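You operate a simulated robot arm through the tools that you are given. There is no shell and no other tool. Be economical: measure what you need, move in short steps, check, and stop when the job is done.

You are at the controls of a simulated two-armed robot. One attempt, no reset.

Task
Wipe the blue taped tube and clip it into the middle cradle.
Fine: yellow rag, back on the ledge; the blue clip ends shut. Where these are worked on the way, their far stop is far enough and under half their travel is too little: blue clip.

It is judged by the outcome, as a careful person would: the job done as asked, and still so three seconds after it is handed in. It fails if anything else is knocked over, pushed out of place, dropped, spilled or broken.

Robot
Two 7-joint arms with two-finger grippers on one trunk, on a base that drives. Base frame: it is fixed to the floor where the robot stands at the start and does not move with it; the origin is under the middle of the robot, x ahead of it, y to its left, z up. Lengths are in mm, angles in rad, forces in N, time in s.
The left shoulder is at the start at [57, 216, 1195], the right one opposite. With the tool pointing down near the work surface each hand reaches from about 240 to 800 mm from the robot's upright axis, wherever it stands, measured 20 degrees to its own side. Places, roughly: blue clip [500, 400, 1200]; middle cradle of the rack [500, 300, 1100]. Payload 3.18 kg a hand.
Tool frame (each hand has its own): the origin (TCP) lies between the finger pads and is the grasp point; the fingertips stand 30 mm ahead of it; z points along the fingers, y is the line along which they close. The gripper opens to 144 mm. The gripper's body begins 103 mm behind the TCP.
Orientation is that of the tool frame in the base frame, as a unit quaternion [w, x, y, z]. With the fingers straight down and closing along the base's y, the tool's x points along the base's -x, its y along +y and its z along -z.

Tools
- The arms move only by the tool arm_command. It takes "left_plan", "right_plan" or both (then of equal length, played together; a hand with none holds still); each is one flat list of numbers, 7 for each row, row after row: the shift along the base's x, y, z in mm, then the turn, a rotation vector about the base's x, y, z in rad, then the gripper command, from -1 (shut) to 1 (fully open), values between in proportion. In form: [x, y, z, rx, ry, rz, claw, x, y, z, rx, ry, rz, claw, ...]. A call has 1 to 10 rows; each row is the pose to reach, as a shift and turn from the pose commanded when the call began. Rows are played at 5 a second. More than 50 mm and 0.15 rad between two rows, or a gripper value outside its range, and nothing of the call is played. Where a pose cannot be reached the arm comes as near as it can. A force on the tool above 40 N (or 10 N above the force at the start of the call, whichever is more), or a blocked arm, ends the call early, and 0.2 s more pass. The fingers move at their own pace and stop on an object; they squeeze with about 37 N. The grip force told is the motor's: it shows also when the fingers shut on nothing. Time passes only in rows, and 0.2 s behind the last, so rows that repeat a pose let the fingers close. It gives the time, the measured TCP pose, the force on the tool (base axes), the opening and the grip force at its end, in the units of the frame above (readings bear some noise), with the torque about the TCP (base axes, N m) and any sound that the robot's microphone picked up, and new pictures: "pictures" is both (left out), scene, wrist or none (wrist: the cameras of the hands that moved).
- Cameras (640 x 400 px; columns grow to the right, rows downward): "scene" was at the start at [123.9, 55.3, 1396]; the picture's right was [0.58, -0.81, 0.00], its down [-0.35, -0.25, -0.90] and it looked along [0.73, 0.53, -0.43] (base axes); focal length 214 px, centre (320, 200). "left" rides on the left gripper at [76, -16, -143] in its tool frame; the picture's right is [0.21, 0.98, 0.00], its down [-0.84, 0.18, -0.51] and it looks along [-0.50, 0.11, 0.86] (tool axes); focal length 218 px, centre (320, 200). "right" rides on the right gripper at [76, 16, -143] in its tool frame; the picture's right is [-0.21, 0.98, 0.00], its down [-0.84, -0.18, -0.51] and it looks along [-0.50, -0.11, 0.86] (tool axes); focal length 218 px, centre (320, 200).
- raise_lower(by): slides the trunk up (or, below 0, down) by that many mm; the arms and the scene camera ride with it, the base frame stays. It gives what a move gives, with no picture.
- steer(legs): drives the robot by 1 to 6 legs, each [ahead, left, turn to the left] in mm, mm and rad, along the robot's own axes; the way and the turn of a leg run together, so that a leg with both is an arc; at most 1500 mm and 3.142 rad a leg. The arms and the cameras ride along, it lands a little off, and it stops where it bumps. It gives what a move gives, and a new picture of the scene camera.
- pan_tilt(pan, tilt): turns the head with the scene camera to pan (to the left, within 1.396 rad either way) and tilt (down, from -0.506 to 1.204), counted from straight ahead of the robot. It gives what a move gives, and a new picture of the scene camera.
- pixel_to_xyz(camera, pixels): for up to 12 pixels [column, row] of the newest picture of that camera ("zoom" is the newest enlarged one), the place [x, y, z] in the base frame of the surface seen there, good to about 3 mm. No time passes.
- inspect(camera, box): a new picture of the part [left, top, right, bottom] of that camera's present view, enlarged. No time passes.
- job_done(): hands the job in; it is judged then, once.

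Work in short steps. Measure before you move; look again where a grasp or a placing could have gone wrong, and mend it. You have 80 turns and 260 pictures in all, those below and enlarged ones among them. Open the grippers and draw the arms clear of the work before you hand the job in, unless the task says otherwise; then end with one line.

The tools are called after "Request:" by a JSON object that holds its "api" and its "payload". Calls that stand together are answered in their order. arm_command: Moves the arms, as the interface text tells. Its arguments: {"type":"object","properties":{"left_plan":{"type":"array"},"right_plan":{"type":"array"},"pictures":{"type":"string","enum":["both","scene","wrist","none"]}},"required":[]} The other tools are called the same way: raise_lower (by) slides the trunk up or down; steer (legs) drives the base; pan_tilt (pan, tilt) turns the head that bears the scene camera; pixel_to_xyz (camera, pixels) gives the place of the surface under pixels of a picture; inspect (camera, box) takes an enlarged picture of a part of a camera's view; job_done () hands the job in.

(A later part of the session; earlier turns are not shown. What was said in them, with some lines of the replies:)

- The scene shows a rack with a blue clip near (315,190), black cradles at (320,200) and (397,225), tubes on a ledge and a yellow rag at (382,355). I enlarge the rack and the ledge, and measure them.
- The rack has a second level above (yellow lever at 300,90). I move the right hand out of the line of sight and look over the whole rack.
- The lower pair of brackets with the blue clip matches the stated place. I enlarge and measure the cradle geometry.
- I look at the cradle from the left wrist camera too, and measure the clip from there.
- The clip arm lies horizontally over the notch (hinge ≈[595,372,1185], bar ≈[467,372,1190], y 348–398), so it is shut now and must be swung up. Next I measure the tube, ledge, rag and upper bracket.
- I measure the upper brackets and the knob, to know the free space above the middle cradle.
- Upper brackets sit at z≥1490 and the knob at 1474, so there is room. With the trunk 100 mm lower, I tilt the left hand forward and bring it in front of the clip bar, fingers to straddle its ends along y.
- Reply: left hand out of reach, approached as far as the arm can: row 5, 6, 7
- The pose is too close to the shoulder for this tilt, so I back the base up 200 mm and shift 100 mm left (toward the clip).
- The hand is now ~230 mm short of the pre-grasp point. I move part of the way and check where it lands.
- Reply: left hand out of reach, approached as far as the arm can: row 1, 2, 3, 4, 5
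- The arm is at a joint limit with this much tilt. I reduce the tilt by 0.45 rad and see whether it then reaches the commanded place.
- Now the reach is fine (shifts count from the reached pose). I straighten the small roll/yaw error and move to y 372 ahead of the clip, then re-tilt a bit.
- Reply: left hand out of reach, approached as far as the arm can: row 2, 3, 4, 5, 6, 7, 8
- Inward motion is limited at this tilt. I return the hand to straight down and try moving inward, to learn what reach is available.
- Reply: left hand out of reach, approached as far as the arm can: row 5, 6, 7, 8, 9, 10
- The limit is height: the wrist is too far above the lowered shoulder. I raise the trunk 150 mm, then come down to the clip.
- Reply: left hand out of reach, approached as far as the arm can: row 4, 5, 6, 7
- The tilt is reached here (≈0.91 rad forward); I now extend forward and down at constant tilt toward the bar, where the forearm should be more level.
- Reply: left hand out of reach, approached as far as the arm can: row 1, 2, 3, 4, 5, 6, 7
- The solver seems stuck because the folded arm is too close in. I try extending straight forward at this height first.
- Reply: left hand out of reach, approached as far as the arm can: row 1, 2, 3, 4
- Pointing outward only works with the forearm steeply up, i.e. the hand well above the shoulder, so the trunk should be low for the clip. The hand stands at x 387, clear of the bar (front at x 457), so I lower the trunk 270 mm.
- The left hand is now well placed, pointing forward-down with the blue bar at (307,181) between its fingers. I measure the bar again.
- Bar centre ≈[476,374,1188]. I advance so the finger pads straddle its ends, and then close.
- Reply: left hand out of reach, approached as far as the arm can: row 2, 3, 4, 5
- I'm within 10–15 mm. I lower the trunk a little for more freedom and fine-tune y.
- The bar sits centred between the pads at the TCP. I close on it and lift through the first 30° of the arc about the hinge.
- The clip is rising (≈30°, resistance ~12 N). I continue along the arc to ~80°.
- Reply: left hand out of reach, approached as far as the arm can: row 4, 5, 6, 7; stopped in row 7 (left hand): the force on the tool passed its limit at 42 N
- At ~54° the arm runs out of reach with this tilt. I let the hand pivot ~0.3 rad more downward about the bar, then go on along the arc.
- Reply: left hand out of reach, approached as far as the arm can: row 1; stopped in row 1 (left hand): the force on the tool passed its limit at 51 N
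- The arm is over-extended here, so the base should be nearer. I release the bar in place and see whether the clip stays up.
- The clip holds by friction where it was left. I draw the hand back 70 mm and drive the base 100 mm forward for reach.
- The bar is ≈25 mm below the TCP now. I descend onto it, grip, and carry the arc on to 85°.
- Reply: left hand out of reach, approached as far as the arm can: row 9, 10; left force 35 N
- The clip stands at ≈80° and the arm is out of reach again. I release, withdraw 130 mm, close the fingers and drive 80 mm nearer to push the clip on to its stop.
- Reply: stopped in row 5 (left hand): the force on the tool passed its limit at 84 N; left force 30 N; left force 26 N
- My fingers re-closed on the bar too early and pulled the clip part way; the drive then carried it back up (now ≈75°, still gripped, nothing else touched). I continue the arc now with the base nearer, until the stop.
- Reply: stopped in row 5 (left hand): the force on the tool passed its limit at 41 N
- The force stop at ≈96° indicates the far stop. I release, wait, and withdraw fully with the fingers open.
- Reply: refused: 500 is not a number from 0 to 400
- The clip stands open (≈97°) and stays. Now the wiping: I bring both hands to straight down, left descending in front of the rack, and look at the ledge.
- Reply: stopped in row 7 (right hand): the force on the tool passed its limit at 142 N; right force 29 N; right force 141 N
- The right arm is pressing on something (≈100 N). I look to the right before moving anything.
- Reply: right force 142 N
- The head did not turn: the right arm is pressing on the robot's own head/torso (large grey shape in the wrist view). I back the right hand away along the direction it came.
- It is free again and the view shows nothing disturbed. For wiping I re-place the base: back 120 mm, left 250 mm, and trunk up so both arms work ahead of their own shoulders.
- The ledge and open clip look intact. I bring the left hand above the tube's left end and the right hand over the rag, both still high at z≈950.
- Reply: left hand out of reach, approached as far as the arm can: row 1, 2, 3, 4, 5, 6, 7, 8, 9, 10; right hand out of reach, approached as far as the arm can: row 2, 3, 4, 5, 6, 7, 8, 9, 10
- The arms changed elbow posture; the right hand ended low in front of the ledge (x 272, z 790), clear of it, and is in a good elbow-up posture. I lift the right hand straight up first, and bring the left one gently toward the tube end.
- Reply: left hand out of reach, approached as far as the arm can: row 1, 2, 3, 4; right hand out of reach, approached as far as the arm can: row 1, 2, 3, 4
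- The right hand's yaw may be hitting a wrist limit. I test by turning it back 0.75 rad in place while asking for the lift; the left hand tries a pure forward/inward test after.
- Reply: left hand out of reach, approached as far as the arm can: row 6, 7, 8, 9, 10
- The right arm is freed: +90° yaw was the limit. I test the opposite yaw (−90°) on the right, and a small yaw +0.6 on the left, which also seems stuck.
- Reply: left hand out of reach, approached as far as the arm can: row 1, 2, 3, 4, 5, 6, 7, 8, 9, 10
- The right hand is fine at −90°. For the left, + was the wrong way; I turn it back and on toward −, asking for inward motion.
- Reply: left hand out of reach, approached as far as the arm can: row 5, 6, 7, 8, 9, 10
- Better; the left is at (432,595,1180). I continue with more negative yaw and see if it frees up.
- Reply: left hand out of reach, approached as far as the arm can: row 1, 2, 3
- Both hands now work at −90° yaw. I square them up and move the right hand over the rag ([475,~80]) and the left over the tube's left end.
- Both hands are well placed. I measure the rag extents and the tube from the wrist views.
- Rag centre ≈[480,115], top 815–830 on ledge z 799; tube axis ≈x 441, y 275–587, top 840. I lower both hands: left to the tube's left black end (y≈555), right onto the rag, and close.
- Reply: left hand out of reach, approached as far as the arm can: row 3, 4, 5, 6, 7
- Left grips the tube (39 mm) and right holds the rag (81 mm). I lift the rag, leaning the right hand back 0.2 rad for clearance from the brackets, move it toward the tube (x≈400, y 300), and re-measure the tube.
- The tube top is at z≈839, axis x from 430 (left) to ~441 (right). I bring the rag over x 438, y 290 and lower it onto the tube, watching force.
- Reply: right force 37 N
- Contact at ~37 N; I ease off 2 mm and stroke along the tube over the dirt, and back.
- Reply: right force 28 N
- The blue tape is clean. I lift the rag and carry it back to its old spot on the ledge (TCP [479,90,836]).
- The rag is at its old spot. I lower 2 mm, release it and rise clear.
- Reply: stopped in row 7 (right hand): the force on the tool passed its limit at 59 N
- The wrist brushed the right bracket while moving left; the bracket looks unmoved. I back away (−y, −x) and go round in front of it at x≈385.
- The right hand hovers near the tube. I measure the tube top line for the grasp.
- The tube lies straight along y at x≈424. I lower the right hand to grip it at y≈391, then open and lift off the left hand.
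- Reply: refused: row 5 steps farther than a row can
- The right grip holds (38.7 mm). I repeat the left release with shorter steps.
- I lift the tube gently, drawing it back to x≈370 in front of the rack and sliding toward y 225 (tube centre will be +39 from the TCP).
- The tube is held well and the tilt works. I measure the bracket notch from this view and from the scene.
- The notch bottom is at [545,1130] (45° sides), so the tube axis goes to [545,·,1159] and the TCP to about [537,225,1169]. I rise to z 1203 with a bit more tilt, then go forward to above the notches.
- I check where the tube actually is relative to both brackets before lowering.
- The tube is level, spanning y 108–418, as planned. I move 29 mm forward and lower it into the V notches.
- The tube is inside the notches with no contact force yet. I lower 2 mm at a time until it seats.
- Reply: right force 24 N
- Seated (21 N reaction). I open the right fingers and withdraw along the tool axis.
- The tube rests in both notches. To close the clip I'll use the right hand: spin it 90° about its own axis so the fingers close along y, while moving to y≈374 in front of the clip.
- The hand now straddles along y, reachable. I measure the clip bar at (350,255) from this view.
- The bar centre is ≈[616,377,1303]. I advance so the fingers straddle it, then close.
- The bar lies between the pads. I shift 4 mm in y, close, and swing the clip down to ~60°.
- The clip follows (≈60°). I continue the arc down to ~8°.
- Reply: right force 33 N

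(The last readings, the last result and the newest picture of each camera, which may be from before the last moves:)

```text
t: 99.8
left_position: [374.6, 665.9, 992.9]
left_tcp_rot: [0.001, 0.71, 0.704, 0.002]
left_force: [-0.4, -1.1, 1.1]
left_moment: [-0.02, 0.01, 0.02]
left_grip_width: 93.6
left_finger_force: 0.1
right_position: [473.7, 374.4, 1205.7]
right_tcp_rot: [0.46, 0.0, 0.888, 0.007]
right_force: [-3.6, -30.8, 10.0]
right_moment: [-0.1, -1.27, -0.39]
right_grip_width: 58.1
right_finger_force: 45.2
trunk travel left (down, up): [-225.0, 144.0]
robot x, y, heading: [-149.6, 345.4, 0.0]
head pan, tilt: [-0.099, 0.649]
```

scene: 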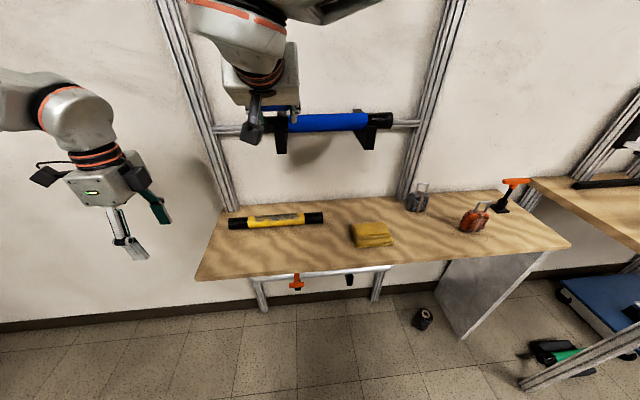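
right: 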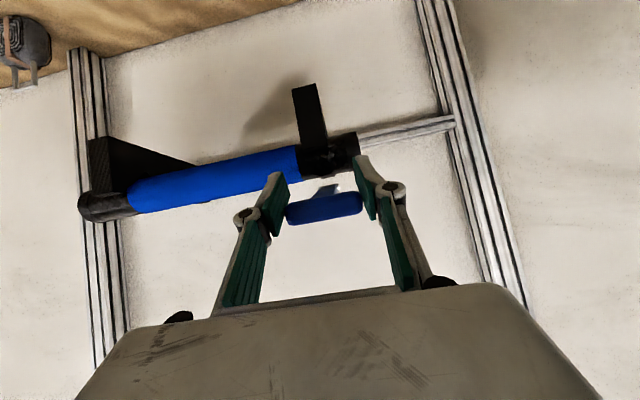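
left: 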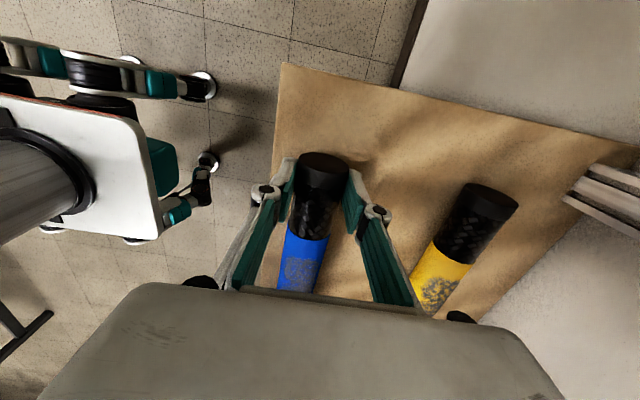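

About 17 mm remain to the original shut height (TCP z 1188). I press on down in small steps, watching force and sound.

Request:
{"api": "arm_command", "payload": {"right_plan": [0, 0, -5, 0, 0, 0, -1, 0, 0, -10, 0, 0, 0, -1, 1, 0, -14, 0, 0, 0, -1, 1, 0, -18, 0, 0, 0, -1, 1, 0, -21, 0, 0, 0, -1]}}

Request:
{"api": "inspect", "payload": {"camera": "scene", "box": [220, 60, 400, 170]}}

```text
t: 101.0
left_position: [375.5, 665.8, 993.9]
left_tcp_rot: [0.001, 0.71, 0.704, 0.002]
left_force: [-0.4, -0.4, 0.3]
left_moment: [0.0, -0.03, 0.0]
left_grip_width: 93.6
left_finger_force: 0.0
right_position: [474.2, 373.8, 1184.4]
right_tcp_rot: [0.46, 0.002, 0.888, 0.004]
right_force: [-11.9, -28.9, 8.3]
right_moment: [0.01, -1.24, -0.48]
right_grip_width: 58.1
right_finger_force: 45.5
trunk travel left (down, up): [-225.0, 144.0]
robot x, y, heading: [-156.2, 341.7, -0.004]
head pan, tilt: [-0.099, 0.649]
```

scene: 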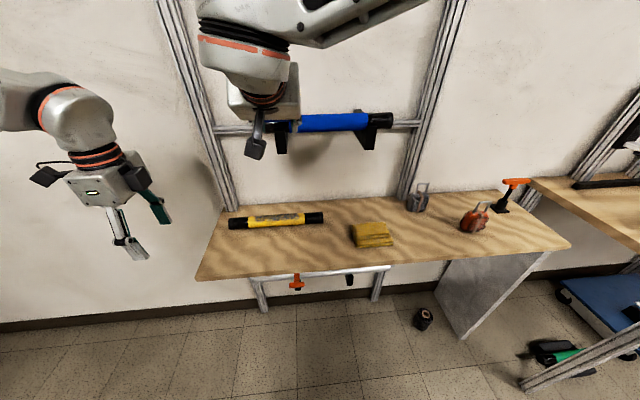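
right: 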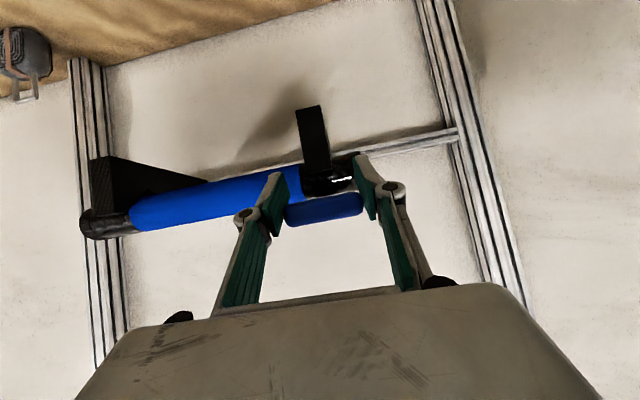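

```text
3.56 times, centred on (310, 115) of scene
```

zoom: 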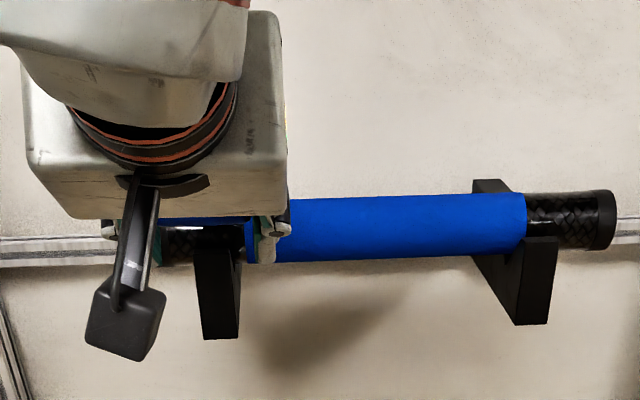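

No firm stop felt yet at z 1184. I push a few millimetres more to find the stop.

Request:
{"api": "arm_command", "payload": {"right_plan": [1, 0, -3, 0, 0, 0, -1, 1, 0, -6, 0, 0, 0, -1, 1, 0, -9, 0, 0, 0, -1, 1, 0, -12, 0, 0, 0, -1]}}

```text
t: 102.0
left_position: [373.8, 666.7, 994.7]
left_tcp_rot: [0.002, 0.71, 0.704, 0.003]
left_force: [0.6, 0.4, 0.5]
left_moment: [-0.03, 0.02, -0.01]
left_grip_width: 93.5
left_finger_force: 0.1
right_position: [474.8, 374.3, 1177.6]
right_tcp_rot: [0.464, 0.002, 0.886, 0.006]
right_force: [-9.2, -28.6, 26.4]
right_moment: [-0.24, -0.98, -0.32]
right_grip_width: 57.7
right_finger_force: 44.7
trunk travel left (down, up): [-225.0, 144.0]
robot x, y, heading: [-151.6, 339.9, -0.004]
head pan, tilt: [-0.099, 0.649]
```

scene: 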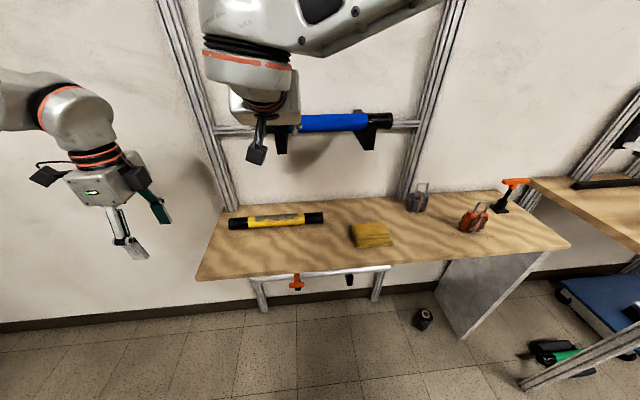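
right: 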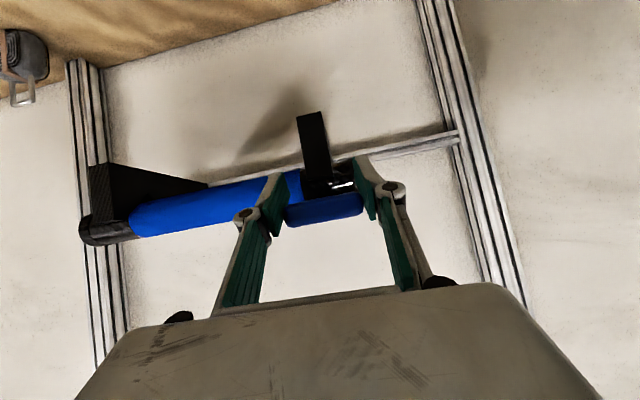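

The stop is felt (26 N, hand lagging the command). I open in place, wait, then withdraw straight back along −x/+z.

Request:
{"api": "arm_command", "payload": {"right_plan": [0, 0, 0, 0, 0, 0, 0.4, 0, 0, 0, 0, 0, 0, 0.4, 0, 0, 0, 0, 0, 0, 0.4, -30, 0, 15, 0, 0, 0, 0.4, -65, 0, 35, 0, 0, 0, 0.4, -100, 0, 50, 0, 0, 0, 0.4, -130, -30, 50, 0, 0, 0, 0.4, -150, -70, 50, 0, 0, 0, 0.4, -160, -110, 50, 0, 0, 0, 0.4, -160, -155, 50, 0, 0, 0, 0.4]}}

Request:
{"api": "inspect", "payload": {"camera": "scene", "box": [220, 60, 400, 170]}}

Request:
{"api": "pixel_to_xyz", "payload": {"camera": "zoom", "pixels": [[200, 210], [170, 205], [230, 205], [215, 180], [220, 160], [190, 220]]}}

```text
t: 104.2
left_position: [376.8, 667.7, 991.9]
left_tcp_rot: [0.001, 0.71, 0.704, 0.002]
left_force: [-1.1, -1.8, -0.4]
left_moment: [0.03, 0.02, 0.0]
left_grip_width: 93.6
left_finger_force: 0.1
right_position: [318.5, 220.9, 1218.5]
right_tcp_rot: [0.459, -0.001, 0.888, 0.005]
right_force: [0.0, -1.3, -0.5]
right_moment: [0.02, -0.03, 0.08]
right_grip_width: 101.0
right_finger_force: 0.1
trunk travel left (down, up): [-225.0, 144.0]
robot x, y, heading: [-151.6, 346.3, 0.002]
head pan, tilt: [-0.099, 0.649]
```

scene: 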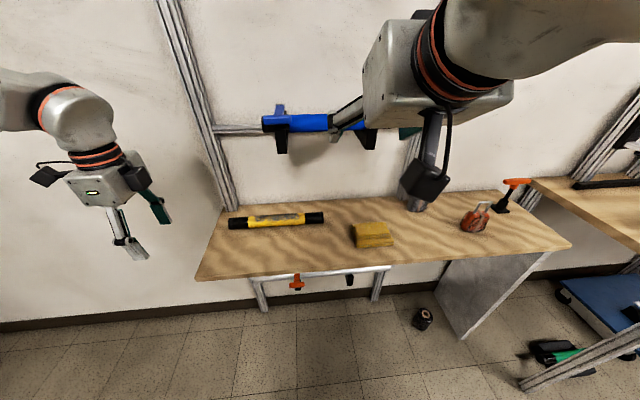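
right: 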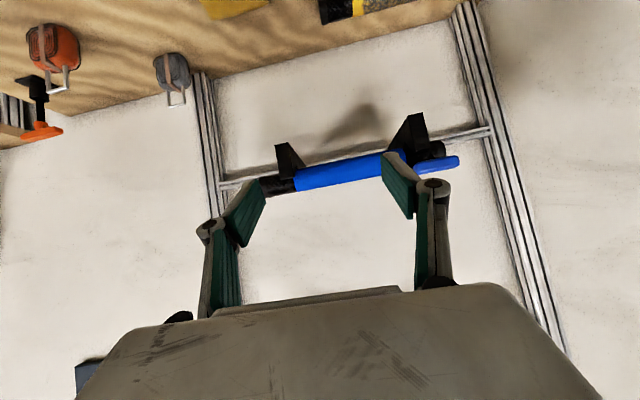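

```text
3.56 times, centred on (310, 115) of scene
```

zoom: 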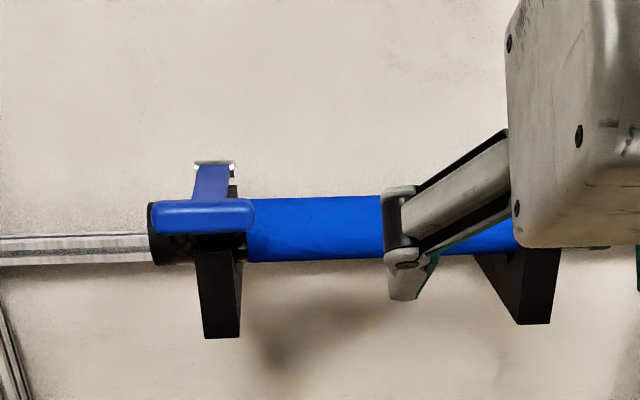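

```text
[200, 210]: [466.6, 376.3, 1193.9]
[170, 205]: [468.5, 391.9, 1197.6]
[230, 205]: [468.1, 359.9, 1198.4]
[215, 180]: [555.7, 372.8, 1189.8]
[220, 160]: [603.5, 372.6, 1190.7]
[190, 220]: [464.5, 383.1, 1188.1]
```

The clip bar is back at its original shut position ([467, 376, 1188–1198]) over the tube. I draw the right hand further clear and take a final look.

Request:
{"api": "arm_command", "payload": {"right_plan": [-40, -30, 0, 0, 0, 0, 0.4, -70, -65, 0, 0, 0, 0, 0.4, -90, -105, 0, 0, 0, 0, 0.4, -100, -150, 0, 0, 0, 0, 0.4], "pictures": "none"}}

Request:
{"api": "pan_tilt", "payload": {"pan": -0.1, "tilt": 0.45}}

Request:
{"api": "inspect", "payload": {"camera": "scene", "box": [200, 80, 460, 320]}}

```text
t: 105.2
left_position: [377.7, 667.2, 991.5]
left_tcp_rot: [0.001, 0.71, 0.704, 0.001]
left_force: [0.3, -0.8, 0.3]
left_moment: [0.01, -0.01, -0.01]
left_grip_width: 93.7
left_finger_force: 0.0
right_position: [231.4, 68.6, 1254.1]
right_tcp_rot: [0.459, -0.003, 0.889, 0.007]
right_force: [0.4, 0.0, -0.2]
right_moment: [0.03, -0.03, 0.06]
right_grip_width: 101.0
right_finger_force: 0.1
right hand out of reach, approached as far as the arm can: row 2, 3, 4
trunk travel left (down, up): [-225.0, 144.0]
robot x, y, heading: [-151.0, 344.1, -0.001]
head pan, tilt: [-0.099, 0.649]
```

```text
t: 106.0
left_position: [376.3, 670.0, 990.3]
left_tcp_rot: [0.002, 0.711, 0.704, 0.0]
left_force: [0.0, -0.2, 0.4]
left_moment: [0.03, -0.01, 0.01]
left_grip_width: 93.7
left_finger_force: 0.1
right_position: [231.7, 70.9, 1253.8]
right_tcp_rot: [0.459, -0.001, 0.888, 0.004]
right_force: [-1.0, 0.4, -0.5]
right_moment: [0.02, 0.02, 0.04]
right_grip_width: 100.8
right_finger_force: 0.0
trunk travel left (down, up): [-225.0, 144.0]
robot x, y, heading: [-153.7, 344.0, 0.002]
head pan, tilt: [-0.099, 0.45]
```

scene: 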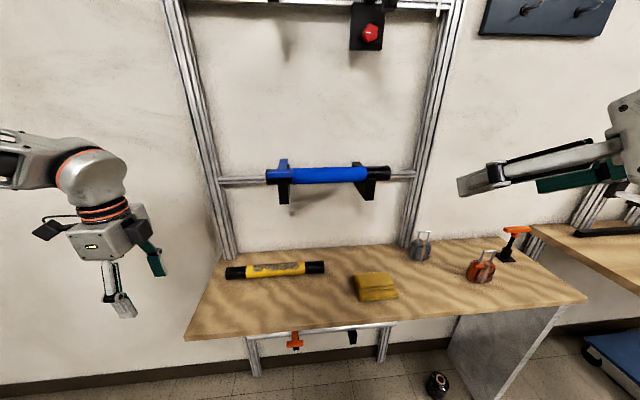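

```text
1.67 times, centred on (330, 200) of scene
```

zoom: 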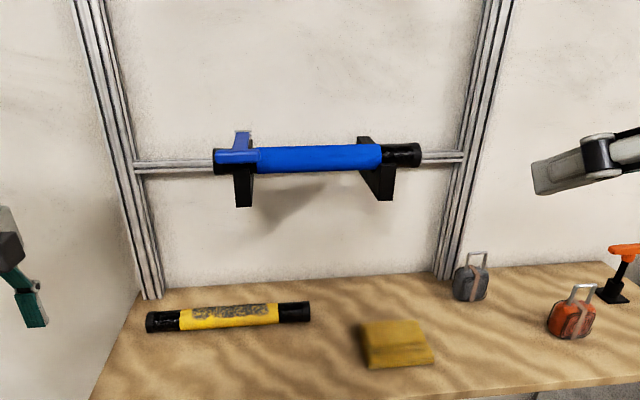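

The final view shows the clean blue tube in the middle cradle with the clip shut. The rag is back on the ledge, nothing else has moved, and both hands are open and clear. I hand the job in.

Request:
{"api": "job_done", "payload": {}}

```text
The job is handed in.
```

The blue taped tube is wiped clean and sits in the middle cradle with the blue clip shut over it. The yellow rag is back on the ledge.
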